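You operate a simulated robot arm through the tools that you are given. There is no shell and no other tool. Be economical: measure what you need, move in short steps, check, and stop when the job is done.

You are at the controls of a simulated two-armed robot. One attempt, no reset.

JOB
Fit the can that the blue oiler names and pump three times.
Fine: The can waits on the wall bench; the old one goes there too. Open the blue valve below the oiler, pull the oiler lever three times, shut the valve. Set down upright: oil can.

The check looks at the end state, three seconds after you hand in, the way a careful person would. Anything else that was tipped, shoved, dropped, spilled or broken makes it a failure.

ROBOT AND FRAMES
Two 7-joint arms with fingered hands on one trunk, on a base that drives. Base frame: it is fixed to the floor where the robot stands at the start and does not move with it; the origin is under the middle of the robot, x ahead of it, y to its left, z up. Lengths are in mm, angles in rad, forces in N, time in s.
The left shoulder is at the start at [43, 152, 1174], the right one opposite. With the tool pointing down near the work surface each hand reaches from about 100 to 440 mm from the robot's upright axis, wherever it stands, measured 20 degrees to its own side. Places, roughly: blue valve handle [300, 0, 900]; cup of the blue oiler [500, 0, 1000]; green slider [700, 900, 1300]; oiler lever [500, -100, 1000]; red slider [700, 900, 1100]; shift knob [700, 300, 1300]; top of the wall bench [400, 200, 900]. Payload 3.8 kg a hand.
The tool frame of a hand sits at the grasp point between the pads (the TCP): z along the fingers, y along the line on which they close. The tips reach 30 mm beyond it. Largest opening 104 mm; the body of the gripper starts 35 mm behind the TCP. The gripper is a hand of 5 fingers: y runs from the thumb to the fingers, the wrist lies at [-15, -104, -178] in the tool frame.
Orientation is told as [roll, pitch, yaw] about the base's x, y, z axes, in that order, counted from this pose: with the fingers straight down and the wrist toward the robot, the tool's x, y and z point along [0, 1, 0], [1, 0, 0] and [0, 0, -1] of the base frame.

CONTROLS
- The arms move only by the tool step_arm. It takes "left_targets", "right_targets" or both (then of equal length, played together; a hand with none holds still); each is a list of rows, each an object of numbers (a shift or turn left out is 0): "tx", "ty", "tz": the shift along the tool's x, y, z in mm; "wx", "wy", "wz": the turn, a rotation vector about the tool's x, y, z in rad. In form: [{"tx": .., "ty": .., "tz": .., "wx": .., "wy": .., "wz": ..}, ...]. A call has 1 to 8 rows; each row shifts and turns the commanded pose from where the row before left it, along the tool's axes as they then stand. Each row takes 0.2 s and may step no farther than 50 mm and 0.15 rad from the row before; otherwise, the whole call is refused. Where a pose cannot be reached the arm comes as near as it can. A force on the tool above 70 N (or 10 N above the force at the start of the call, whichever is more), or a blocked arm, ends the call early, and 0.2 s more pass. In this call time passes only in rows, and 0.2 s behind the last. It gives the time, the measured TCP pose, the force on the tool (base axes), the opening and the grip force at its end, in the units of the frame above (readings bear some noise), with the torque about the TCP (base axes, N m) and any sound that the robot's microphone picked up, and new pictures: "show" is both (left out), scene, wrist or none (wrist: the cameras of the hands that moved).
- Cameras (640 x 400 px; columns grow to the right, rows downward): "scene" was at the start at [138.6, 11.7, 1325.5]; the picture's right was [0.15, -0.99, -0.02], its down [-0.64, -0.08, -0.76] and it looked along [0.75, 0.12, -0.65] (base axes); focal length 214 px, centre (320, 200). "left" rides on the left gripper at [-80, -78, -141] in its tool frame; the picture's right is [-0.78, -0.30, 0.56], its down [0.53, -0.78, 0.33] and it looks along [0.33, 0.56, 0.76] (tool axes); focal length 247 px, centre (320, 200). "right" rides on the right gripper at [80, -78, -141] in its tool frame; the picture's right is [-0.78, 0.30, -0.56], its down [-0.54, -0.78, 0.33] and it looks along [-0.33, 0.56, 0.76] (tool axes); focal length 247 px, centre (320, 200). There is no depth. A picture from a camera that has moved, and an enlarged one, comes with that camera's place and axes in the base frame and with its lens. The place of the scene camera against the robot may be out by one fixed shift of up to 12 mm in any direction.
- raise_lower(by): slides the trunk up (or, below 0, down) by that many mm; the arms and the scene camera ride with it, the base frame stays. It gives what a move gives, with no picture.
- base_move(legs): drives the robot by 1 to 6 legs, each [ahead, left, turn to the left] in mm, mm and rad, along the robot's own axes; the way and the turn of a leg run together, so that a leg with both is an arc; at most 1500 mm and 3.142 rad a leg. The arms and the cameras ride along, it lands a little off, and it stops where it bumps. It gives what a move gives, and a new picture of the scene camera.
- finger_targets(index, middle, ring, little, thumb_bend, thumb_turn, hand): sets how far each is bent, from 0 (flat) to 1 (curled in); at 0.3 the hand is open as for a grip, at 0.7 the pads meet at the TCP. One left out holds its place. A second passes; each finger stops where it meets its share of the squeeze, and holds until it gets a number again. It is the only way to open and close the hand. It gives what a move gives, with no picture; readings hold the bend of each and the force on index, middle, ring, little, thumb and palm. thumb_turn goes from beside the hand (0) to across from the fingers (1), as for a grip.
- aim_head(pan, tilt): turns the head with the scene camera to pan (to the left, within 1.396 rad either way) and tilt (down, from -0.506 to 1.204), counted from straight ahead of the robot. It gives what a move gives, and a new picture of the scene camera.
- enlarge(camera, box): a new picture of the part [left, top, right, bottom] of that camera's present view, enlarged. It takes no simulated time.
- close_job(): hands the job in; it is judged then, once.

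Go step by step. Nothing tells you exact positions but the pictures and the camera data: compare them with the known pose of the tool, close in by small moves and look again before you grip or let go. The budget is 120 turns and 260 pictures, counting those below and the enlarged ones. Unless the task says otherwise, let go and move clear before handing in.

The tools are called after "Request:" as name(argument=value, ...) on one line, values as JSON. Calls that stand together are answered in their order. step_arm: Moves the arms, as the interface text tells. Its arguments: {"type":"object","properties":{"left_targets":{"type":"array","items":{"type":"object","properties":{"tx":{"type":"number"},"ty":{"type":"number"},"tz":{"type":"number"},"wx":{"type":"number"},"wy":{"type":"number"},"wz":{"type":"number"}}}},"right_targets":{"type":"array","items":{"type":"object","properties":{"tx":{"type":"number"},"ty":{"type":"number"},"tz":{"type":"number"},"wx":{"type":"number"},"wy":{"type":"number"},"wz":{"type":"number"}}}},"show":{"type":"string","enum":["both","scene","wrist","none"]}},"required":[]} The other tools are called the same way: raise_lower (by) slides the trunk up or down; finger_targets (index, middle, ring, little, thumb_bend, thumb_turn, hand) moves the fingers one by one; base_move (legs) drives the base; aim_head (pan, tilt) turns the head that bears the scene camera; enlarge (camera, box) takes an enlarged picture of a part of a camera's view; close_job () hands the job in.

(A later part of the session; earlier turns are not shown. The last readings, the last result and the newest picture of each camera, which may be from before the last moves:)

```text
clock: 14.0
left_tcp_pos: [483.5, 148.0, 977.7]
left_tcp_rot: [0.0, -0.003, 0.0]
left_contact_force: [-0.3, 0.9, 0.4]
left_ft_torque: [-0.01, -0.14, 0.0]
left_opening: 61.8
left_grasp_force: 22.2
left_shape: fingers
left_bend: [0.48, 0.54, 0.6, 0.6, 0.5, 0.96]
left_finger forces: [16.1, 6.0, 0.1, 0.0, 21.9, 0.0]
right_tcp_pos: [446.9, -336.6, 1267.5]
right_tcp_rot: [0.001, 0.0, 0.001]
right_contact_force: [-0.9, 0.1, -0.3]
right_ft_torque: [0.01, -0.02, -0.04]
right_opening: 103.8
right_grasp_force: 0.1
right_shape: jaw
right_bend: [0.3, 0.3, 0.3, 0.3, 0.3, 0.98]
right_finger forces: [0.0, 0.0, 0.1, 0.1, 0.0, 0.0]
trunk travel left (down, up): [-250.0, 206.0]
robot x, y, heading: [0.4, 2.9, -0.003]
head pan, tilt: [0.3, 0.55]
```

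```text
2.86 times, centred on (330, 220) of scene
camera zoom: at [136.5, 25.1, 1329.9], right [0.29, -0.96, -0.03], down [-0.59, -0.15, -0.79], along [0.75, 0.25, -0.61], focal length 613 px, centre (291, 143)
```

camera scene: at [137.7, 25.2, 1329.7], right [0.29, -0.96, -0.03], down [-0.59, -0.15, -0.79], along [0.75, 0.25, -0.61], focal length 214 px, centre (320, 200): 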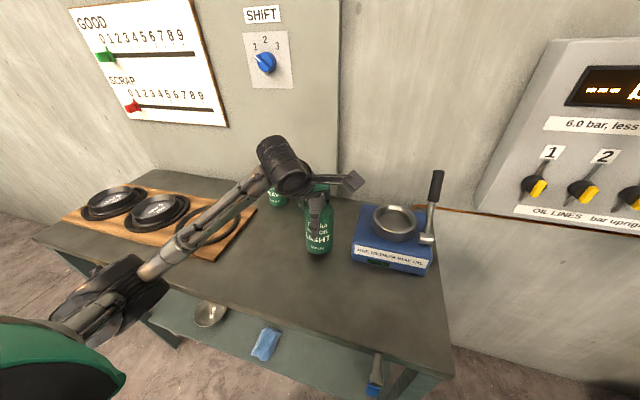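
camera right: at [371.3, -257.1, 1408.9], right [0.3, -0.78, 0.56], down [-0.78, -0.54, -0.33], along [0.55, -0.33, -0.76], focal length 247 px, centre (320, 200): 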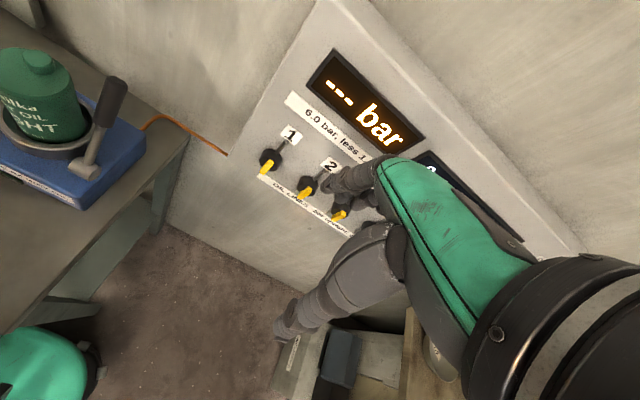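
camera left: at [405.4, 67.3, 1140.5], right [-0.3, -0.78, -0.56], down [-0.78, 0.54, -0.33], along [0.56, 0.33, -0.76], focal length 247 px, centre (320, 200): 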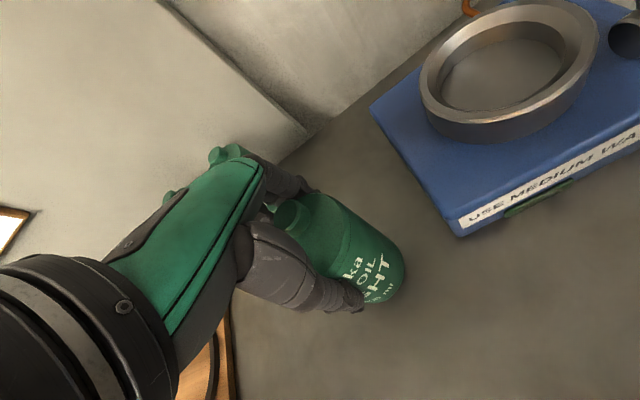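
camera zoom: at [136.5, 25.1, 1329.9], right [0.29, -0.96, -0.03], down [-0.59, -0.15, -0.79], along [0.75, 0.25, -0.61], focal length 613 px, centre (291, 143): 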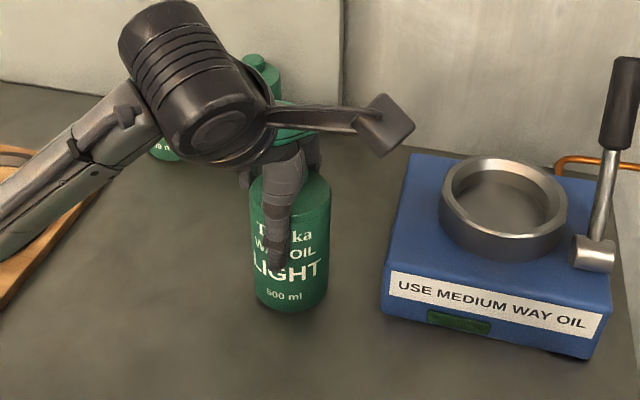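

Load has transferred to the bench at TCP z≈977. I open the hand and lift straight up.

Request:
finger_targets(hand="left", index=0.3, middle=0.3, ring=0.3, little=0.3, thumb_bend=0.25)

Request:
step_arm(left_targets=[{"tz": -10}, {"tz": -30}, {"tz": -40}, {"tz": -40}, {"tz": -20}])

```text
clock: 15.0
left_tcp_pos: [482.6, 147.0, 977.0]
left_tcp_rot: [0.0, -0.001, 0.002]
left_contact_force: [-1.5, -1.3, -1.0]
left_ft_torque: [0.02, -0.05, 0.02]
left_opening: 107.4
left_grasp_force: 0.3
left_shape: fingers
left_bend: [0.3, 0.3, 0.3, 0.3, 0.25, 0.97]
left_finger forces: [0.1, 0.1, 0.0, 0.0, 0.2, 0.1]
right_tcp_pos: [447.3, -336.5, 1268.5]
right_tcp_rot: [0.0, -0.001, 0.0]
right_contact_force: [0.4, -0.8, -0.3]
right_ft_torque: [0.01, -0.03, 0.02]
right_opening: 103.8
right_grasp_force: 0.1
right_shape: jaw
right_bend: [0.3, 0.3, 0.3, 0.3, 0.3, 0.98]
right_finger forces: [0.0, 0.0, 0.0, 0.1, 0.0, 0.0]
trunk travel left (down, up): [-250.0, 206.0]
robot x, y, heading: [-1.2, 0.7, 0.001]
head pan, tilt: [0.3, 0.55]
```

```text
clock: 16.2
left_tcp_pos: [482.7, 147.7, 1115.5]
left_tcp_rot: [0.001, -0.001, -0.001]
left_contact_force: [-0.3, 0.5, 0.3]
left_ft_torque: [0.03, 0.0, 0.03]
left_opening: 107.2
left_grasp_force: 0.1
left_shape: fingers
left_bend: [0.3, 0.3, 0.3, 0.3, 0.25, 0.97]
left_finger forces: [0.1, 0.1, 0.0, 0.0, 0.0, 0.0]
right_tcp_pos: [449.4, -336.3, 1268.3]
right_tcp_rot: [0.001, 0.0, 0.001]
right_contact_force: [-0.5, 0.5, 0.1]
right_ft_torque: [0.01, 0.0, 0.02]
right_opening: 103.5
right_grasp_force: 0.0
right_shape: jaw
right_bend: [0.3, 0.3, 0.3, 0.3, 0.3, 0.98]
right_finger forces: [0.0, 0.1, 0.0, 0.0, 0.1, 0.1]
trunk travel left (down, up): [-250.0, 206.0]
robot x, y, heading: [-2.2, 1.9, -0.002]
head pan, tilt: [0.3, 0.55]
camera scene: at [136.9, 25.3, 1329.8], right [0.29, -0.96, -0.03], down [-0.59, -0.15, -0.79], along [0.75, 0.25, -0.61], focal length 214 px, centre (320, 200)
camera left: at [406.2, 67.0, 1257.8], right [-0.3, -0.78, -0.56], down [-0.78, 0.54, -0.33], along [0.56, 0.33, -0.76], focal length 247 px, centre (320, 200)
```

scene: 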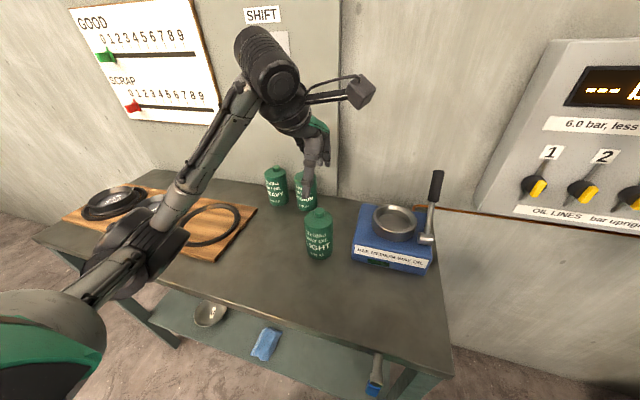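
left: 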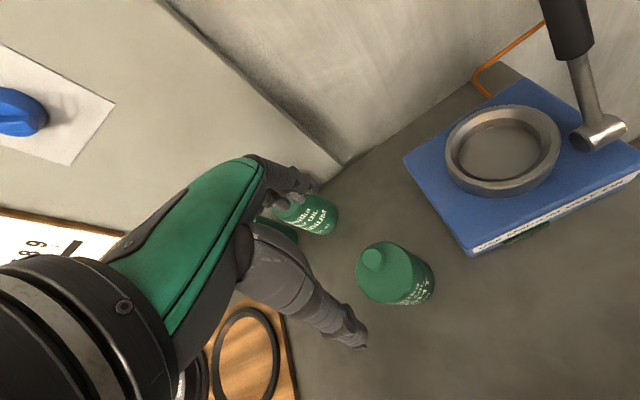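

The old can stands upright at about [491,148] and the cup is empty. I go above the medium can at about [650,234].

Request:
step_arm(left_targets=[{"tx": 20, "ty": 40}, {"tx": 22, "ty": 40}, {"tx": 22, "ty": 40}, {"tx": 22, "ty": 42}])

Request:
enlarge(camera="left", box=[220, 120, 460, 340])

```text
clock: 17.2
left_tcp_pos: [642.2, 233.7, 1118.0]
left_tcp_rot: [0.004, 0.001, -0.002]
left_contact_force: [-9.8, -1.2, -2.8]
left_ft_torque: [0.0, 0.01, -0.02]
left_opening: 107.1
left_grasp_force: 5.4
left_shape: fingers
left_bend: [0.3, 0.36, 0.3, 0.3, 0.25, 0.97]
left_finger forces: [0.1, 9.1, 0.0, 0.1, 0.0, 0.1]
right_tcp_pos: [444.7, -335.5, 1269.3]
right_tcp_rot: [0.0, 0.0, 0.001]
right_contact_force: [0.6, 0.0, 0.9]
right_ft_torque: [0.02, -0.06, 0.01]
right_opening: 103.5
right_grasp_force: 0.1
right_shape: jaw
right_bend: [0.3, 0.3, 0.3, 0.3, 0.3, 0.98]
right_finger forces: [0.1, 0.0, 0.1, 0.1, 0.0, 0.0]
trunk travel left (down, up): [-250.0, 206.0]
robot x, y, heading: [3.4, -0.9, 0.004]
head pan, tilt: [0.3, 0.55]
camera scene: at [132.7, 24.3, 1330.3], right [0.29, -0.96, -0.03], down [-0.59, -0.15, -0.79], along [0.75, 0.25, -0.61], focal length 214 px, centre (320, 200)
camera left: at [564.9, 152.7, 1259.0], right [-0.3, -0.78, -0.56], down [-0.78, 0.54, -0.33], along [0.56, 0.33, -0.76], focal length 247 px, centre (320, 200)
```

scene: 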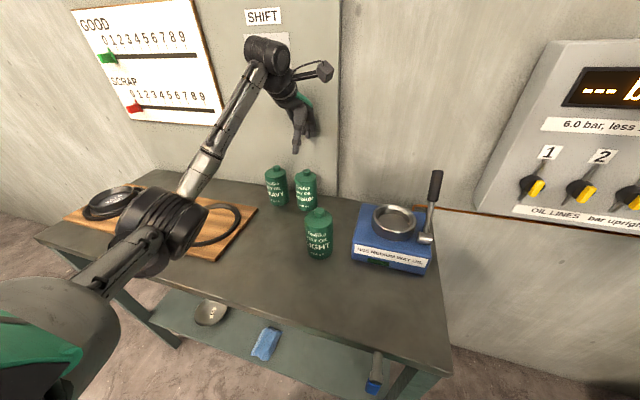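
left: 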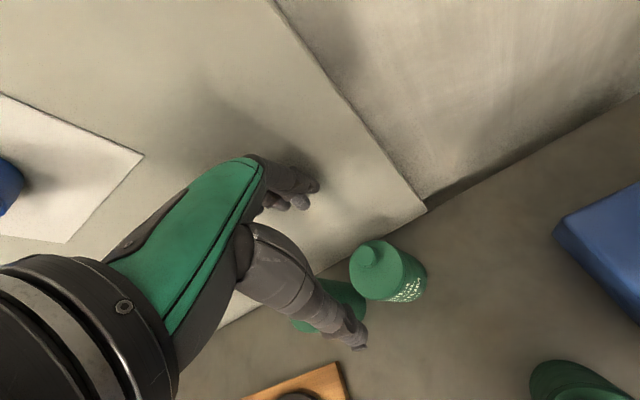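

```text
1.82 times, centred on (340, 230) of left
camera zoom: at [564.9, 152.7, 1259.0], right [-0.3, -0.78, -0.56], down [-0.78, 0.54, -0.33], along [0.56, 0.33, -0.76], focal length 449 px, centre (284, 146)
```

zoom: 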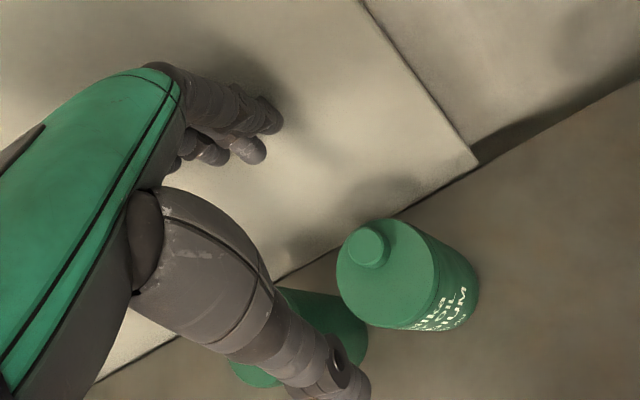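

The middle finger touches the wall, so the gap behind the can is ~20 mm. I back off slightly and pre-bend the fingers to slip into the gap.

Request:
step_arm(left_targets=[{"ty": -8}], show="none")

Request:
finger_targets(hand="left", index=0.39, middle=0.42, ring=0.42, little=0.42, thumb_bend=0.2)

Request:
step_arm(left_targets=[{"ty": 6, "tz": 20}, {"ty": 6, "tz": 20}, {"ty": 3, "tz": 10}], show="wrist")

Request:
enlarge(camera="left", box=[220, 120, 460, 340])

```text
clock: 17.6
left_tcp_pos: [638.6, 235.9, 1117.0]
left_tcp_rot: [-0.002, 0.0, 0.0]
left_contact_force: [-1.3, 0.2, -0.6]
left_ft_torque: [-0.01, 0.0, 0.01]
left_opening: 107.0
left_grasp_force: 0.4
left_shape: fingers
left_bend: [0.3, 0.31, 0.3, 0.3, 0.25, 0.97]
left_finger forces: [0.0, 1.2, 0.1, 0.1, 0.0, 0.0]
right_tcp_pos: [449.6, -336.5, 1268.5]
right_tcp_rot: [0.0, 0.001, -0.001]
right_contact_force: [0.5, 0.1, 0.4]
right_ft_torque: [0.04, -0.01, 0.0]
right_opening: 103.8
right_grasp_force: 0.1
right_shape: jaw
right_bend: [0.3, 0.3, 0.3, 0.3, 0.3, 0.98]
right_finger forces: [0.0, 0.0, 0.0, 0.0, 0.1, 0.1]
trunk travel left (down, up): [-250.0, 206.0]
robot x, y, heading: [0.2, -2.6, 0.004]
head pan, tilt: [0.3, 0.55]
```

```text
clock: 18.6
left_tcp_pos: [637.2, 233.4, 1116.8]
left_tcp_rot: [0.0, 0.0, 0.002]
left_contact_force: [0.0, -0.6, -0.4]
left_ft_torque: [0.04, 0.0, 0.03]
left_opening: 100.1
left_grasp_force: 0.1
left_shape: fingers
left_bend: [0.39, 0.42, 0.42, 0.42, 0.2, 0.97]
left_finger forces: [0.0, 0.0, 0.1, 0.1, 0.0, 0.0]
right_tcp_pos: [448.5, -335.1, 1267.4]
right_tcp_rot: [0.0, 0.001, 0.0]
right_contact_force: [0.0, -0.4, -0.3]
right_ft_torque: [0.0, -0.03, -0.01]
right_opening: 103.5
right_grasp_force: 0.0
right_shape: jaw
right_bend: [0.3, 0.3, 0.3, 0.3, 0.3, 0.98]
right_finger forces: [0.0, 0.0, 0.1, 0.1, 0.0, 0.1]
trunk travel left (down, up): [-250.0, 206.0]
robot x, y, heading: [0.2, 2.8, 0.001]
head pan, tilt: [0.3, 0.55]
```

```text
clock: 19.4
left_tcp_pos: [649.7, 234.2, 1068.3]
left_tcp_rot: [0.001, -0.004, 0.0]
left_contact_force: [-14.1, 0.1, 4.5]
left_ft_torque: [0.05, -0.48, 0.18]
left_opening: 100.1
left_grasp_force: 6.9
left_shape: fingers
left_bend: [0.39, 0.47, 0.42, 0.42, 0.2, 0.97]
left_finger forces: [0.1, 14.5, 0.0, 0.1, 0.1, 0.0]
right_tcp_pos: [445.7, -336.4, 1270.4]
right_tcp_rot: [0.001, 0.0, -0.001]
right_contact_force: [0.5, 0.3, -0.1]
right_ft_torque: [-0.05, -0.02, 0.0]
right_opening: 103.7
right_grasp_force: 0.1
right_shape: jaw
right_bend: [0.3, 0.3, 0.3, 0.3, 0.3, 0.98]
right_finger forces: [0.1, 0.0, 0.0, 0.0, 0.0, 0.1]
trunk travel left (down, up): [-250.0, 206.0]
robot x, y, heading: [0.4, -1.9, 0.001]
head pan, tilt: [0.3, 0.55]
camera left: at [571.8, 153.6, 1209.4], right [-0.29, -0.78, -0.56], down [-0.78, 0.54, -0.33], along [0.56, 0.33, -0.76], focal length 247 px, centre (320, 200)
```

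left: 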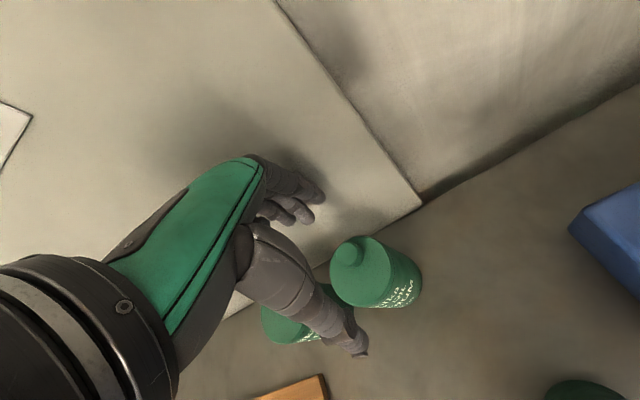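

```text
1.82 times, centred on (340, 230) of left
camera zoom: at [571.8, 153.6, 1209.4], right [-0.29, -0.78, -0.56], down [-0.78, 0.54, -0.33], along [0.56, 0.33, -0.76], focal length 449 px, centre (284, 146)
```

zoom: 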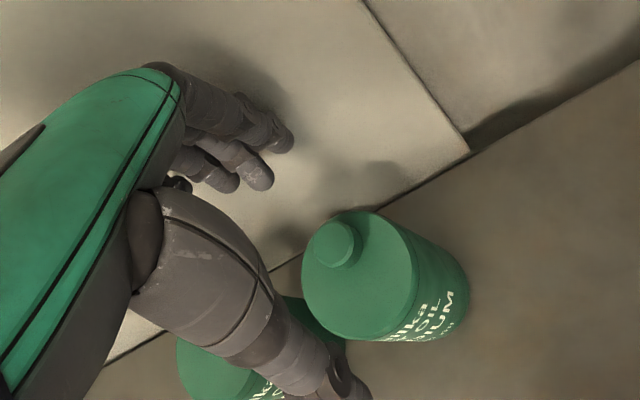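

The fingers still rub the wall at yaw 0, so I'll turn the hand so that it closes along the wall instead. First I back off and rotate about 70° clockwise at safe height.

Request:
step_arm(left_targets=[{"ty": -25, "tz": -15}, {"wz": 0.15}, {"wz": 0.15}, {"wz": 0.15}, {"wz": 0.15}, {"wz": 0.15}, {"wz": 0.15}, {"wz": 0.15}])

```text
clock: 21.2
left_tcp_pos: [627.0, 233.4, 1081.1]
left_tcp_rot: [0.0, -0.001, -1.051]
left_contact_force: [-0.4, 0.4, -0.9]
left_ft_torque: [-0.03, 0.0, 0.03]
left_opening: 100.0
left_grasp_force: 0.0
left_shape: fingers
left_bend: [0.39, 0.42, 0.42, 0.42, 0.2, 0.97]
left_finger forces: [0.0, 0.0, 0.0, 0.1, 0.0, 0.0]
right_tcp_pos: [449.3, -334.4, 1268.4]
right_tcp_rot: [0.001, 0.002, -0.001]
right_contact_force: [0.3, 0.8, -0.6]
right_ft_torque: [-0.02, 0.0, 0.06]
right_opening: 103.5
right_grasp_force: 0.1
right_shape: jaw
right_bend: [0.3, 0.3, 0.3, 0.3, 0.3, 0.98]
right_finger forces: [0.1, 0.0, 0.0, 0.0, 0.1, 0.0]
trunk travel left (down, up): [-250.0, 206.0]
robot x, y, heading: [1.8, 2.0, 0.002]
head pan, tilt: [0.3, 0.55]
camera scene: at [137.5, 24.9, 1329.7], right [0.29, -0.96, -0.03], down [-0.59, -0.15, -0.79], along [0.75, 0.25, -0.61], focal length 214 px, centre (320, 200)
camera left: at [520.1, 261.3, 1222.5], right [-0.82, -0.13, -0.56], down [0.08, 0.94, -0.33], along [0.57, -0.32, -0.76], focal length 247 px, centre (320, 200)
```

scene: 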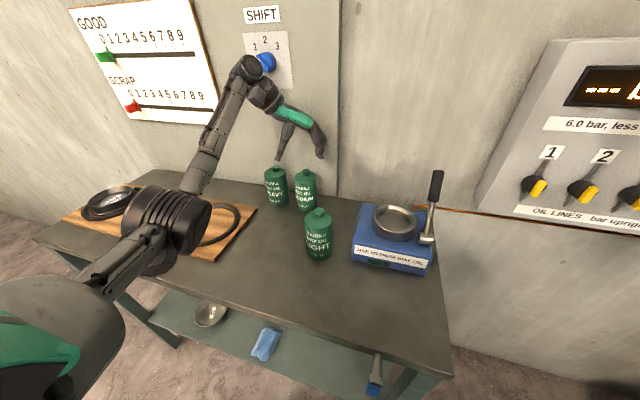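
left: 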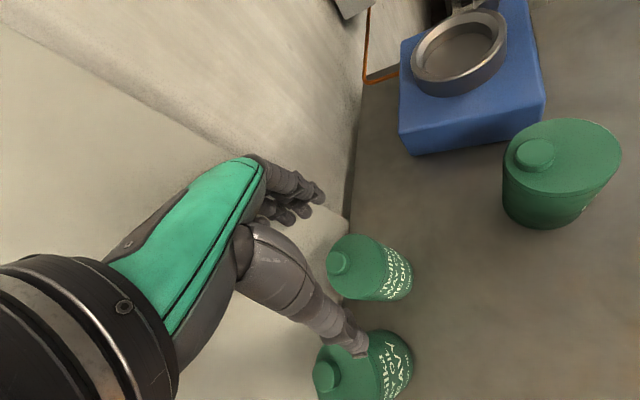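

The turned pose is reachable. I turn on to 90° so the row of fingers runs parallel to the wall, and line up with thumb entering between the two cans.

Request:
step_arm(left_targets=[{"wz": 0.13}, {"wz": 0.13}, {"wz": 0.13}, {"wz": 0.13}, {"tx": 10, "ty": 4}, {"tx": 9, "ty": 2}])

Request:
finger_targets(hand="left", thumb_bend=0.3)

Request:
enlarge(camera="left", box=[220, 140, 460, 360])

Request:
enlarge(camera="scene", box=[230, 80, 350, 220])

```text
clock: 22.6
left_tcp_pos: [625.0, 231.0, 1085.9]
left_tcp_rot: [0.008, 0.0, -1.567]
left_contact_force: [0.3, 0.5, 0.3]
left_ft_torque: [-0.02, 0.02, -0.02]
left_opening: 100.3
left_grasp_force: 0.0
left_shape: fingers
left_bend: [0.39, 0.42, 0.42, 0.42, 0.2, 0.97]
left_finger forces: [0.0, 0.0, 0.0, 0.1, 0.0, 0.0]
left hand out of reach, approached as far as the arm can: row 5, 6
right_tcp_pos: [437.9, -335.4, 1273.0]
right_tcp_rot: [0.0, -0.009, 0.002]
right_contact_force: [0.2, 0.9, 0.1]
right_ft_torque: [0.0, -0.03, -0.03]
right_opening: 103.5
right_grasp_force: 0.2
right_shape: jaw
right_bend: [0.3, 0.3, 0.3, 0.3, 0.3, 0.98]
right_finger forces: [0.0, 0.0, 0.0, 0.0, 0.0, 0.1]
trunk travel left (down, up): [-250.0, 206.0]
robot x, y, heading: [-2.2, -0.6, 0.0]
head pan, tilt: [0.3, 0.55]
camera scene: at [125.8, 25.3, 1331.0], right [0.3, -0.95, -0.03], down [-0.58, -0.16, -0.8], along [0.76, 0.25, -0.6], focal length 214 px, centre (320, 200)
camera left: at [544.1, 308.0, 1225.9], right [-0.77, 0.29, -0.56], down [0.54, 0.78, -0.33], along [0.34, -0.55, -0.76], focal length 247 px, centre (320, 200)
```

scene: 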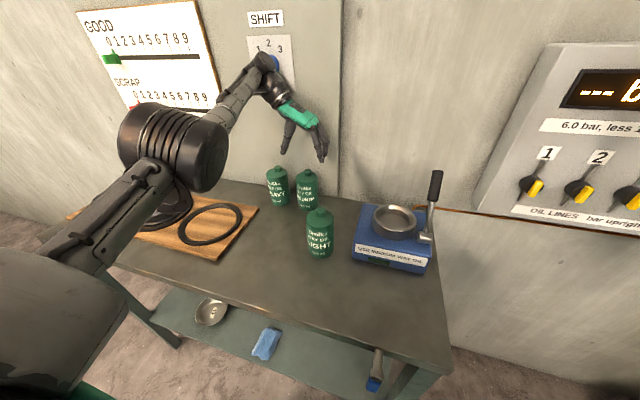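
left: 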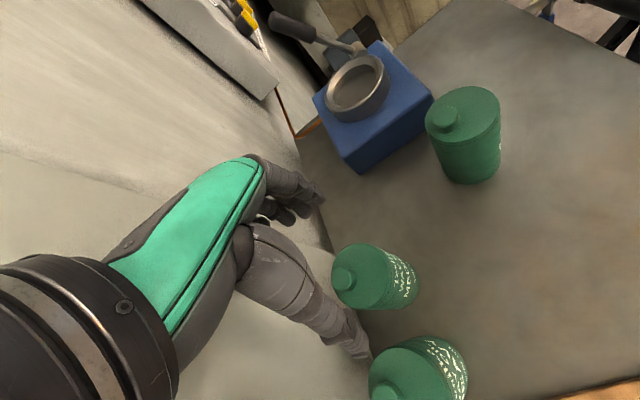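

```text
clock: 23.6
left_tcp_pos: [624.6, 231.3, 1085.0]
left_tcp_rot: [0.01, 0.0, -1.569]
left_contact_force: [0.4, 0.0, -0.7]
left_ft_torque: [0.01, 0.01, -0.02]
left_opening: 92.3
left_grasp_force: 0.1
left_shape: fingers
left_bend: [0.39, 0.42, 0.42, 0.42, 0.3, 0.97]
left_finger forces: [0.0, 0.0, 0.0, 0.1, 0.0, 0.1]
right_tcp_pos: [437.3, -334.5, 1272.5]
right_tcp_rot: [-0.001, -0.008, -0.001]
right_contact_force: [0.7, 0.6, 0.6]
right_ft_torque: [-0.06, 0.01, 0.01]
right_opening: 103.6
right_grasp_force: 0.0
right_shape: jaw
right_bend: [0.3, 0.3, 0.3, 0.3, 0.3, 0.98]
right_finger forces: [0.0, 0.1, 0.0, 0.1, 0.0, 0.1]
trunk travel left (down, up): [-250.0, 206.0]
robot x, y, heading: [-1.2, 4.5, -0.002]
head pan, tilt: [0.3, 0.55]
```

```text
1.82 times, centred on (340, 250) of left
camera zoom: at [544.1, 308.0, 1225.9], right [-0.77, 0.29, -0.56], down [0.54, 0.78, -0.33], along [0.34, -0.56, -0.76], focal length 449 px, centre (284, 109)
```

zoom: 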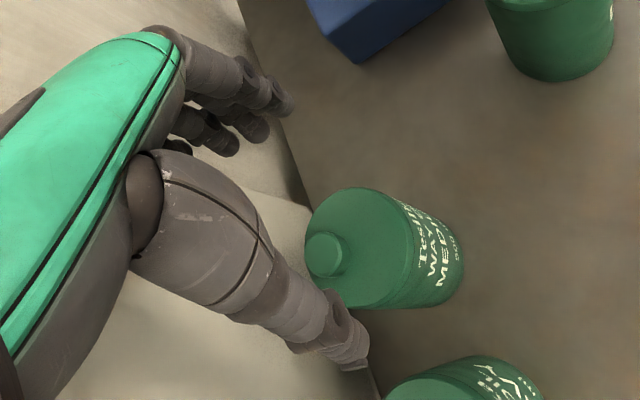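

```text
2.86 times, centred on (290, 150) of scene
camera zoom: at [125.4, 26.3, 1331.0], right [0.29, -0.96, -0.03], down [-0.58, -0.16, -0.8], along [0.76, 0.25, -0.6], focal length 613 px, centre (406, 343)
```

zoom: 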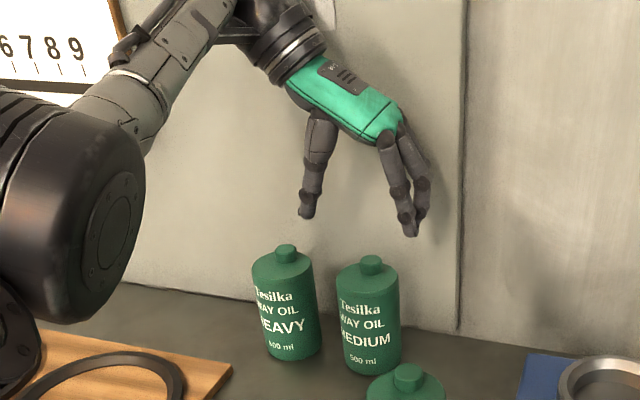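

Out of reach by ~20 mm, so I pull the hand back a little and bring the base 40 mm ahead and 60 mm left.

Request:
step_arm(left_targets=[{"tx": -40}, {"tx": -30, "ty": 20}, {"ty": 30}], show="none")

Request:
base_move(legs=[[40, 60, 0]])

```text
clock: 24.4
left_tcp_pos: [564.8, 179.3, 1079.3]
left_tcp_rot: [-0.003, -0.001, -1.569]
left_contact_force: [0.9, 0.3, -0.4]
left_ft_torque: [0.01, 0.04, -0.01]
left_opening: 92.5
left_grasp_force: 0.0
left_shape: fingers
left_bend: [0.39, 0.42, 0.42, 0.42, 0.3, 0.98]
left_finger forces: [0.1, 0.0, 0.1, 0.1, 0.0, 0.1]
right_tcp_pos: [450.4, -337.7, 1266.7]
right_tcp_rot: [0.0, 0.002, 0.0]
right_contact_force: [0.0, -0.5, -0.2]
right_ft_torque: [0.01, 0.03, 0.0]
right_opening: 103.4
right_grasp_force: 0.1
right_shape: jaw
right_bend: [0.3, 0.3, 0.3, 0.3, 0.3, 0.98]
right_finger forces: [0.0, 0.0, 0.0, 0.1, 0.0, 0.1]
trunk travel left (down, up): [-250.0, 206.0]
robot x, y, heading: [-1.5, 1.9, 0.002]
head pan, tilt: [0.3, 0.55]
```

```text
clock: 25.4
left_tcp_pos: [600.7, 237.4, 1081.9]
left_tcp_rot: [0.001, 0.003, -1.571]
left_contact_force: [-1.0, -0.2, -0.1]
left_ft_torque: [0.02, 0.02, -0.01]
left_opening: 92.2
left_grasp_force: 0.1
left_shape: fingers
left_bend: [0.39, 0.42, 0.42, 0.42, 0.3, 0.98]
left_finger forces: [0.1, 0.0, 0.0, 0.0, 0.0, 0.1]
right_tcp_pos: [486.5, -278.1, 1268.3]
right_tcp_rot: [0.002, -0.001, -0.002]
right_contact_force: [0.1, 0.1, 0.4]
right_ft_torque: [-0.01, -0.02, -0.01]
right_opening: 103.7
right_grasp_force: 0.1
right_shape: jaw
right_bend: [0.3, 0.3, 0.3, 0.3, 0.3, 0.98]
right_finger forces: [0.0, 0.0, 0.1, 0.0, 0.0, 0.0]
trunk travel left (down, up): [-250.0, 206.0]
robot x, y, heading: [39.3, 62.0, -0.001]
head pan, tilt: [0.3, 0.55]
camera scene: at [175.2, 82.7, 1330.1], right [0.29, -0.96, -0.03], down [-0.59, -0.15, -0.79], along [0.75, 0.25, -0.61], focal length 214 px, centre (320, 200)
```

scene: 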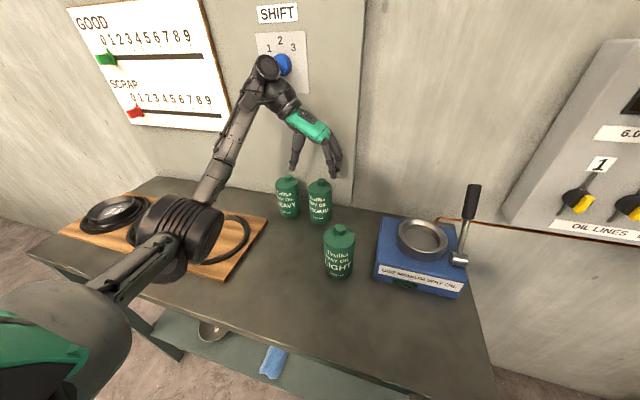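

Base moved without bumping. Now I line up above the medium can: target TCP about [646,228].

Request:
step_arm(left_targets=[{"tx": 23, "ty": 5}, {"tx": 22, "ty": 4}, {"tz": 20}], show="wrist")

Request:
enlarge(camera="scene", box=[230, 90, 370, 230])

```text
clock: 26.4
left_tcp_pos: [630.6, 237.1, 1080.0]
left_tcp_rot: [0.037, -0.004, -1.563]
left_contact_force: [0.5, -0.1, 0.1]
left_ft_torque: [-0.01, 0.01, -0.02]
left_opening: 92.4
left_grasp_force: 0.1
left_shape: fingers
left_bend: [0.39, 0.42, 0.42, 0.42, 0.3, 0.98]
left_finger forces: [0.0, 0.0, 0.0, 0.0, 0.0, 0.1]
right_tcp_pos: [467.3, -274.1, 1275.6]
right_tcp_rot: [0.001, -0.016, 0.006]
right_contact_force: [-0.3, 0.2, 1.2]
right_ft_torque: [0.04, 0.01, -0.02]
right_opening: 103.8
right_grasp_force: 0.1
right_shape: jaw
right_bend: [0.3, 0.3, 0.3, 0.3, 0.3, 0.98]
right_finger forces: [0.0, 0.1, 0.0, 0.0, 0.0, 0.1]
trunk travel left (down, up): [-250.0, 206.0]
robot x, y, heading: [38.2, 61.7, 0.007]
head pan, tilt: [0.3, 0.55]
stopped in row 3 (left hand): the arm was blocked; the commanded pose is now the measured one
camera left: at [545.6, 312.3, 1217.1], right [-0.76, 0.29, -0.59], down [0.54, 0.78, -0.31], along [0.37, -0.55, -0.75], focal length 247 px, centre (320, 200)
```

left: 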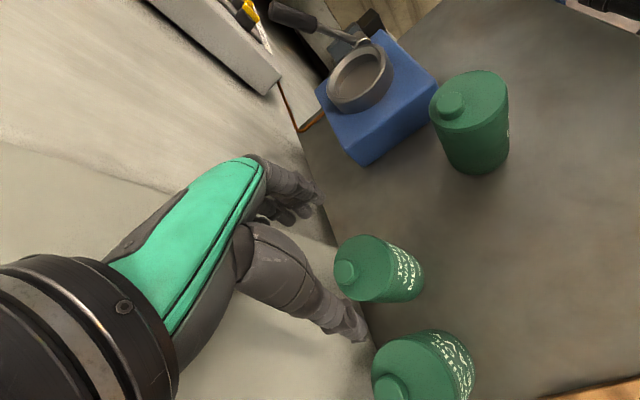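

```text
2.86 times, centred on (300, 160) of scene
camera zoom: at [153.3, 84.5, 1332.2], right [0.3, -0.95, -0.03], down [-0.58, -0.16, -0.8], along [0.76, 0.26, -0.6], focal length 613 px, centre (377, 314)
```

zoom: 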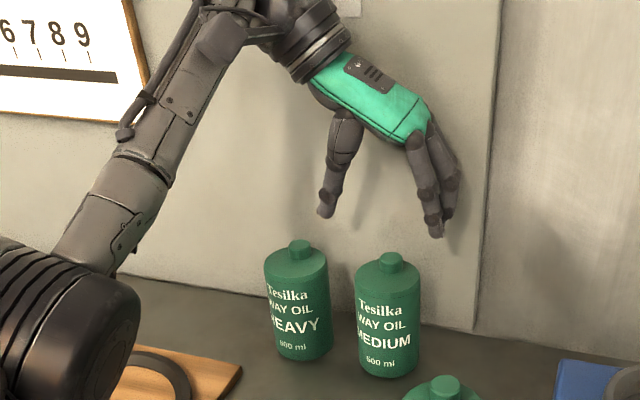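

The arm was blocked—probably the wrist near the SHIFT knob or wall. I back off immediately and check the knob.

Request:
step_arm(left_targets=[{"tx": -40}, {"tx": -40}, {"tx": -30, "ty": 30}], show="scene")

Request:
enlarge(camera="scene", box=[200, 0, 340, 100])

```text
clock: 27.2
left_tcp_pos: [540.1, 202.7, 1065.3]
left_tcp_rot: [0.014, -0.002, -1.567]
left_contact_force: [0.6, -0.1, -0.8]
left_ft_torque: [0.0, -0.03, -0.01]
left_opening: 92.2
left_grasp_force: 0.0
left_shape: fingers
left_bend: [0.39, 0.42, 0.42, 0.42, 0.3, 0.98]
left_finger forces: [0.0, 0.1, 0.0, 0.1, 0.0, 0.1]
right_tcp_pos: [488.7, -276.8, 1267.7]
right_tcp_rot: [0.001, 0.002, 0.002]
right_contact_force: [0.1, -1.0, 0.1]
right_ft_torque: [0.01, 0.01, 0.0]
right_opening: 103.8
right_grasp_force: 0.1
right_shape: jaw
right_bend: [0.3, 0.3, 0.3, 0.3, 0.3, 0.98]
right_finger forces: [0.0, 0.0, 0.1, 0.0, 0.1, 0.0]
trunk travel left (down, up): [-250.0, 206.0]
robot x, y, heading: [40.7, 61.8, 0.003]
head pan, tilt: [0.3, 0.55]
camera scene: at [176.6, 84.2, 1329.6], right [0.3, -0.95, -0.03], down [-0.59, -0.15, -0.79], along [0.75, 0.25, -0.61], focal length 214 px, centre (320, 200)
```

scene: 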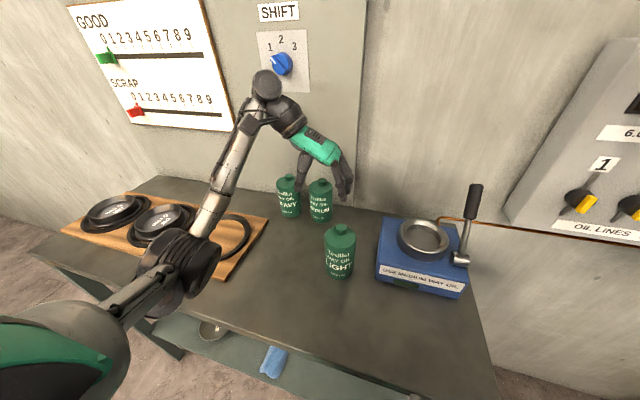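

```text
4.00 times, centred on (270, 50) of scene
camera zoom: at [176.6, 84.2, 1329.6], right [0.3, -0.95, -0.03], down [-0.59, -0.15, -0.79], along [0.75, 0.25, -0.61], focal length 858 px, centre (520, 800)
```

zoom: 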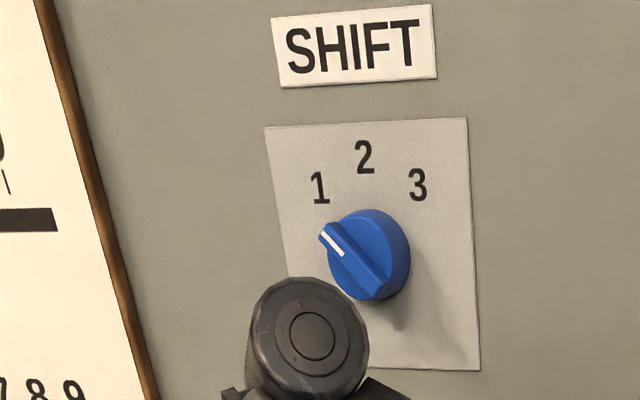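

The knob still points to 1. I'll approach lower, under the knob: drop in front of the cans and slide forward with fingers and thumb straddling the medium can.

Request:
step_arm(left_targets=[{"tx": 20, "ty": -15}, {"tx": 15, "ty": -11}, {"tz": 25}, {"tz": 25}])

Request:
enlarge(camera="scene", box=[240, 100, 380, 240])

```text
clock: 28.2
left_tcp_pos: [575.2, 229.8, 1015.3]
left_tcp_rot: [0.016, -0.003, -1.567]
left_contact_force: [0.1, -0.3, -0.1]
left_ft_torque: [-0.02, 0.0, -0.01]
left_opening: 92.0
left_grasp_force: 0.0
left_shape: fingers
left_bend: [0.39, 0.42, 0.42, 0.42, 0.3, 0.98]
left_finger forces: [0.1, 0.0, 0.1, 0.0, 0.0, 0.0]
right_tcp_pos: [488.3, -274.8, 1269.0]
right_tcp_rot: [0.0, 0.0, 0.002]
right_contact_force: [-0.3, 0.1, 0.8]
right_ft_torque: [-0.02, -0.02, -0.02]
right_opening: 103.9
right_grasp_force: 0.1
right_shape: jaw
right_bend: [0.3, 0.3, 0.3, 0.3, 0.3, 0.98]
right_finger forces: [0.0, 0.0, 0.0, 0.1, 0.0, 0.0]
trunk travel left (down, up): [-250.0, 206.0]
robot x, y, heading: [39.0, 60.1, 0.004]
head pan, tilt: [0.3, 0.55]
camera scene: at [175.6, 85.6, 1329.8], right [0.3, -0.95, -0.03], down [-0.59, -0.16, -0.79], along [0.75, 0.25, -0.61], focal length 214 px, centre (320, 200)
camera left: at [494.1, 306.4, 1155.0], right [-0.77, 0.29, -0.57], down [0.54, 0.78, -0.33], along [0.35, -0.56, -0.75], focal length 247 px, centre (320, 200)
```

scene: 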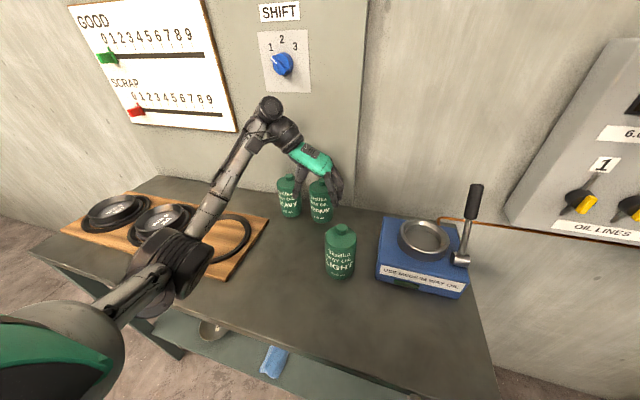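
left: 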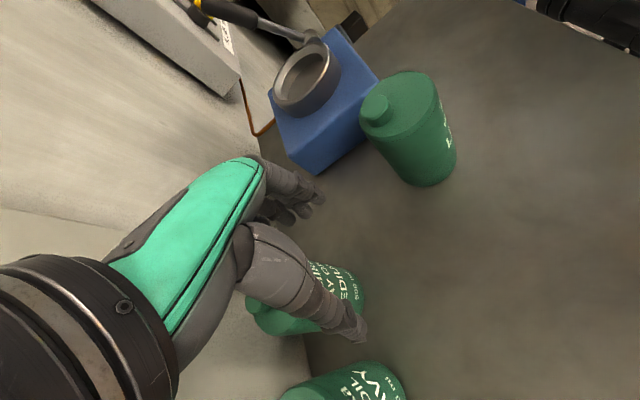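

```text
2.86 times, centred on (310, 170) of scene
camera zoom: at [175.6, 85.6, 1329.8], right [0.3, -0.95, -0.03], down [-0.59, -0.16, -0.79], along [0.75, 0.25, -0.61], focal length 613 px, centre (349, 286)
```

zoom: 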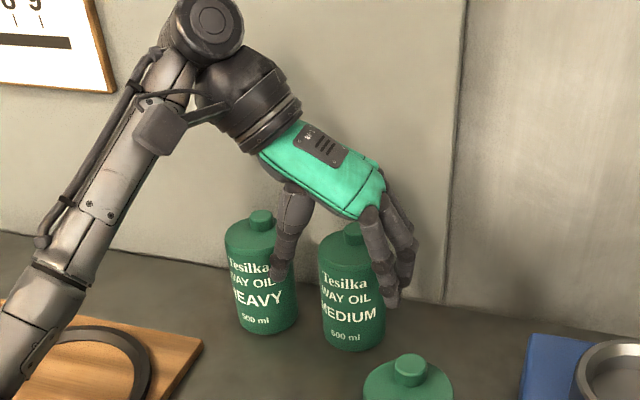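

Both thumb and fingers look set to pass either side. I lower to z≈988 and slide in gradually, watching finger forces.

Request:
step_arm(left_targets=[{"tz": 14, "ty": -3}, {"tz": 13}, {"tx": 12}, {"tx": 12}], show="none")

Request:
enlarge(camera="scene", box=[250, 130, 370, 230])

Request:
enlarge(camera="left", box=[220, 180, 460, 400])

```text
clock: 29.2
left_tcp_pos: [600.2, 231.5, 986.9]
left_tcp_rot: [0.014, -0.002, -1.567]
left_contact_force: [-0.8, 0.1, -0.9]
left_ft_torque: [0.0, 0.0, -0.01]
left_opening: 92.1
left_grasp_force: 0.0
left_shape: fingers
left_bend: [0.39, 0.42, 0.42, 0.42, 0.3, 0.98]
left_finger forces: [0.0, 0.0, 0.1, 0.0, 0.0, 0.0]
right_tcp_pos: [488.3, -275.0, 1268.6]
right_tcp_rot: [0.001, 0.001, 0.001]
right_contact_force: [0.2, 1.3, 0.7]
right_ft_torque: [-0.01, 0.01, -0.01]
right_opening: 103.7
right_grasp_force: 0.1
right_shape: jaw
right_bend: [0.3, 0.3, 0.3, 0.3, 0.3, 0.98]
right_finger forces: [0.0, 0.1, 0.0, 0.1, 0.0, 0.0]
trunk travel left (down, up): [-250.0, 206.0]
robot x, y, heading: [38.1, 62.0, 0.004]
head pan, tilt: [0.3, 0.55]
```

```text
4.00 times, centred on (310, 180) of scene
camera zoom: at [176.2, 85.2, 1329.7], right [0.3, -0.95, -0.03], down [-0.59, -0.16, -0.79], along [0.75, 0.25, -0.61], focal length 858 px, centre (360, 280)
```

zoom: 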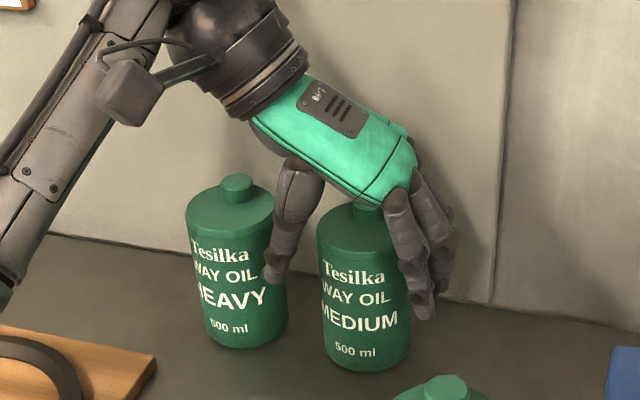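

```text
1.82 times, centred on (340, 290) of left
camera zoom: at [518.5, 309.0, 1128.0], right [-0.77, 0.29, -0.57], down [0.54, 0.78, -0.33], along [0.35, -0.56, -0.76], focal length 449 px, centre (284, 36)
```

zoom: 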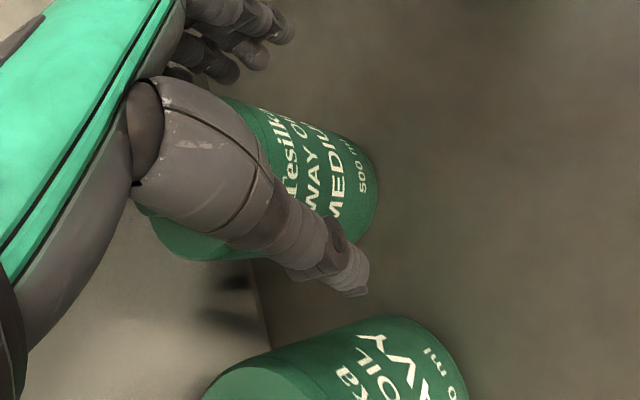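

The thumb line is slightly close to the medium can, so I shift 9 mm left and slide further.

Request:
step_arm(left_targets=[{"ty": -9}, {"tx": 12}, {"tx": 12}], show="none")

Request:
enlarge(camera="scene", box=[250, 130, 370, 230])

Request:
enlarge(camera="left", box=[220, 180, 460, 400])

```text
clock: 30.0
left_tcp_pos: [625.0, 241.0, 988.2]
left_tcp_rot: [0.014, -0.002, -1.566]
left_contact_force: [0.1, 0.0, -0.6]
left_ft_torque: [-0.03, -0.02, 0.01]
left_opening: 92.5
left_grasp_force: 0.1
left_shape: fingers
left_bend: [0.39, 0.42, 0.42, 0.42, 0.3, 0.98]
left_finger forces: [0.1, 0.0, 0.0, 0.1, 0.0, 0.1]
right_tcp_pos: [488.2, -275.8, 1268.6]
right_tcp_rot: [-0.001, 0.002, 0.001]
right_contact_force: [-0.5, -0.5, 0.2]
right_ft_torque: [-0.01, -0.02, 0.03]
right_opening: 103.8
right_grasp_force: 0.1
right_shape: jaw
right_bend: [0.3, 0.3, 0.3, 0.3, 0.3, 0.98]
right_finger forces: [0.0, 0.0, 0.1, 0.0, 0.0, 0.1]
trunk travel left (down, up): [-250.0, 206.0]
robot x, y, heading: [34.7, 59.1, -0.002]
head pan, tilt: [0.3, 0.55]
```

```text
4.00 times, centred on (310, 180) of scene
camera zoom: at [176.1, 85.0, 1329.7], right [0.3, -0.95, -0.03], down [-0.59, -0.16, -0.79], along [0.75, 0.25, -0.61], focal length 858 px, centre (360, 280)
```

zoom: 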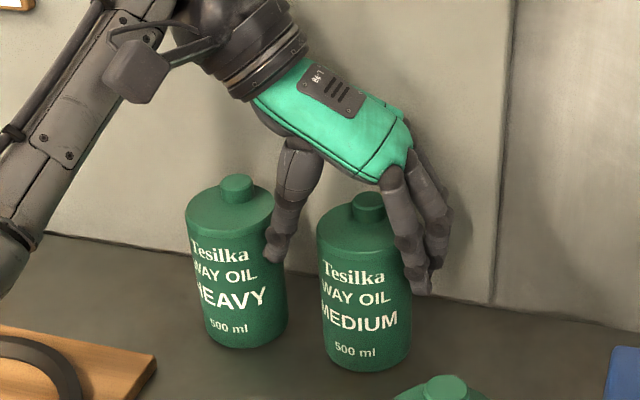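

```text
1.82 times, centred on (340, 290) of left
camera zoom: at [542.4, 317.7, 1127.8], right [-0.77, 0.29, -0.57], down [0.54, 0.78, -0.33], along [0.35, -0.56, -0.76], focal length 449 px, centre (284, 36)
```

zoom: 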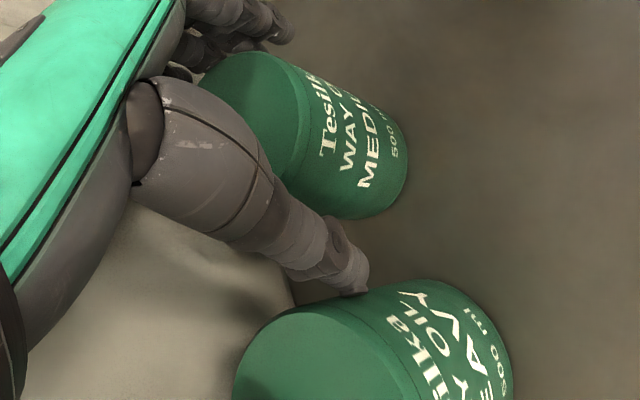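

Clean on both sides. Advancing the last 20 mm.

Request:
step_arm(left_targets=[{"tx": 7}, {"tx": 7}, {"tx": 7}], show="none")

Request:
enlarge(camera="scene", box=[250, 130, 370, 230])

Request:
enlarge(camera="left", box=[200, 130, 440, 350])

```text
clock: 30.8
left_tcp_pos: [644.9, 240.3, 988.6]
left_tcp_rot: [0.014, -0.001, -1.568]
left_contact_force: [0.1, -0.6, -0.5]
left_ft_torque: [-0.01, 0.03, 0.02]
left_opening: 90.5
left_grasp_force: 0.4
left_shape: fingers
left_bend: [0.39, 0.42, 0.42, 0.42, 0.31, 0.97]
left_finger forces: [0.1, 0.0, 0.1, 0.0, 1.0, 0.0]
right_tcp_pos: [488.8, -275.6, 1268.0]
right_tcp_rot: [0.001, 0.002, 0.001]
right_contact_force: [-0.1, 0.1, 0.0]
right_ft_torque: [0.02, 0.03, -0.04]
right_opening: 104.0
right_grasp_force: 0.0
right_shape: jaw
right_bend: [0.3, 0.3, 0.3, 0.3, 0.3, 0.98]
right_finger forces: [0.0, 0.1, 0.0, 0.0, 0.1, 0.1]
trunk travel left (down, up): [-250.0, 206.0]
robot x, y, heading: [43.4, 62.2, 0.005]
head pan, tilt: [0.3, 0.55]
```

```text
4.00 times, centred on (310, 180) of scene
camera zoom: at [175.9, 84.9, 1329.7], right [0.3, -0.95, -0.03], down [-0.59, -0.16, -0.79], along [0.75, 0.25, -0.61], focal length 858 px, centre (360, 280)
```

zoom: 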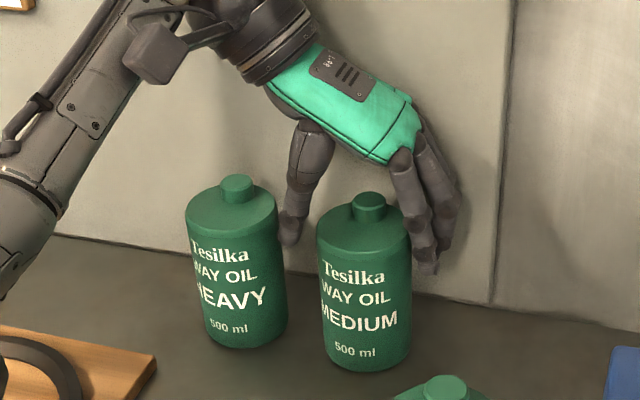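

```text
1.82 times, centred on (320, 240) of left
camera zoom: at [563.3, 317.4, 1129.0], right [-0.77, 0.29, -0.57], down [0.54, 0.78, -0.33], along [0.35, -0.56, -0.76], focal length 449 px, centre (320, 127)
```

zoom: 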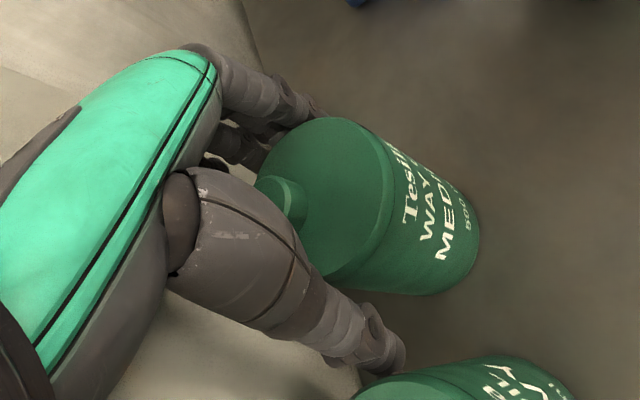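

The thumb just brushes the heavy can (1 N). I shift 4 mm right away from it and close.

Request:
step_arm(left_targets=[{"ty": 5}], show="none")

Request:
finger_targets(hand="left", index=0.62, middle=0.62, ring=0.62, little=0.62, thumb_bend=0.6)

Request:
enlarge(camera="scene", box=[250, 130, 370, 230])

Request:
enlarge(camera="left", box=[200, 130, 440, 350])

```text
clock: 31.2
left_tcp_pos: [645.2, 236.2, 989.7]
left_tcp_rot: [0.013, -0.005, -1.565]
left_contact_force: [0.2, -0.7, 0.6]
left_ft_torque: [0.01, 0.0, -0.03]
left_opening: 91.6
left_grasp_force: 0.0
left_shape: fingers
left_bend: [0.39, 0.42, 0.42, 0.42, 0.3, 0.97]
left_finger forces: [0.1, 0.0, 0.1, 0.0, 0.0, 0.0]
right_tcp_pos: [488.5, -275.6, 1269.3]
right_tcp_rot: [0.001, 0.0, 0.003]
right_contact_force: [0.7, 0.4, -0.1]
right_ft_torque: [-0.01, 0.02, -0.02]
right_opening: 103.7
right_grasp_force: 0.2
right_shape: jaw
right_bend: [0.3, 0.3, 0.3, 0.3, 0.3, 0.98]
right_finger forces: [0.0, 0.0, 0.1, 0.0, 0.0, 0.1]
trunk travel left (down, up): [-250.0, 206.0]
robot x, y, heading: [42.7, 61.8, 0.0]
head pan, tilt: [0.3, 0.55]
```

```text
clock: 32.2
left_tcp_pos: [645.7, 235.9, 989.6]
left_tcp_rot: [0.016, -0.003, -1.567]
left_contact_force: [0.0, -1.4, 2.0]
left_ft_torque: [-0.29, -0.06, -0.02]
left_opening: 62.8
left_grasp_force: 19.3
left_shape: fingers
left_bend: [0.49, 0.55, 0.62, 0.62, 0.48, 0.96]
left_finger forces: [12.4, 7.1, 0.0, 0.1, 19.6, 0.1]
right_tcp_pos: [487.8, -276.0, 1268.8]
right_tcp_rot: [-0.001, 0.0, 0.002]
right_contact_force: [-0.1, -1.0, -0.5]
right_ft_torque: [0.03, 0.0, 0.01]
right_opening: 103.8
right_grasp_force: 0.0
right_shape: jaw
right_bend: [0.3, 0.3, 0.3, 0.3, 0.3, 0.98]
right_finger forces: [0.0, 0.1, 0.0, 0.1, 0.0, 0.1]
trunk travel left (down, up): [-250.0, 206.0]
robot x, y, heading: [40.5, 58.5, 0.003]
head pan, tilt: [0.3, 0.55]
```

```text
4.00 times, centred on (310, 180) of scene
camera zoom: at [175.7, 85.2, 1329.8], right [0.3, -0.95, -0.03], down [-0.59, -0.16, -0.79], along [0.75, 0.25, -0.61], focal length 858 px, centre (360, 280)
```

zoom: 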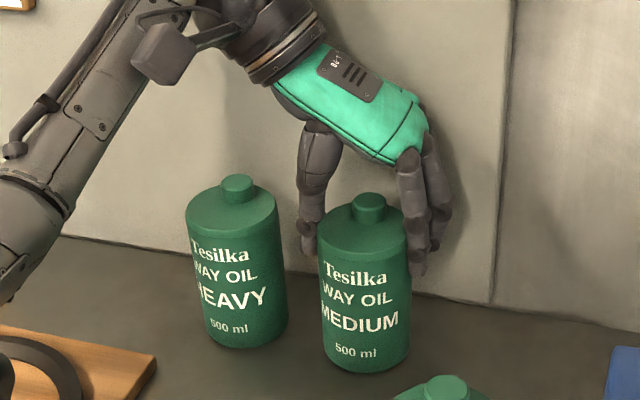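

```text
1.82 times, centred on (320, 240) of left
camera zoom: at [563.2, 312.7, 1129.2], right [-0.77, 0.29, -0.57], down [0.54, 0.78, -0.33], along [0.35, -0.56, -0.75], focal length 449 px, centre (320, 127)
```

zoom: 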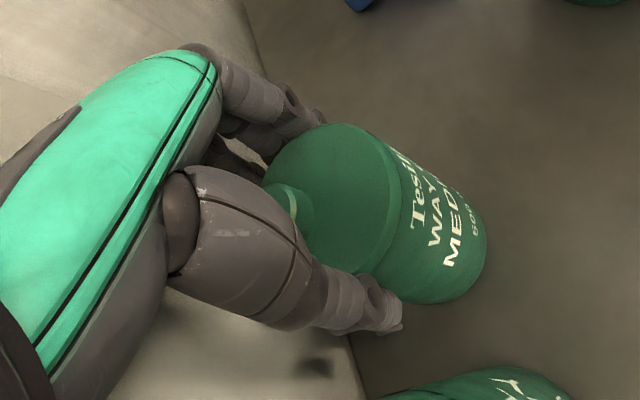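

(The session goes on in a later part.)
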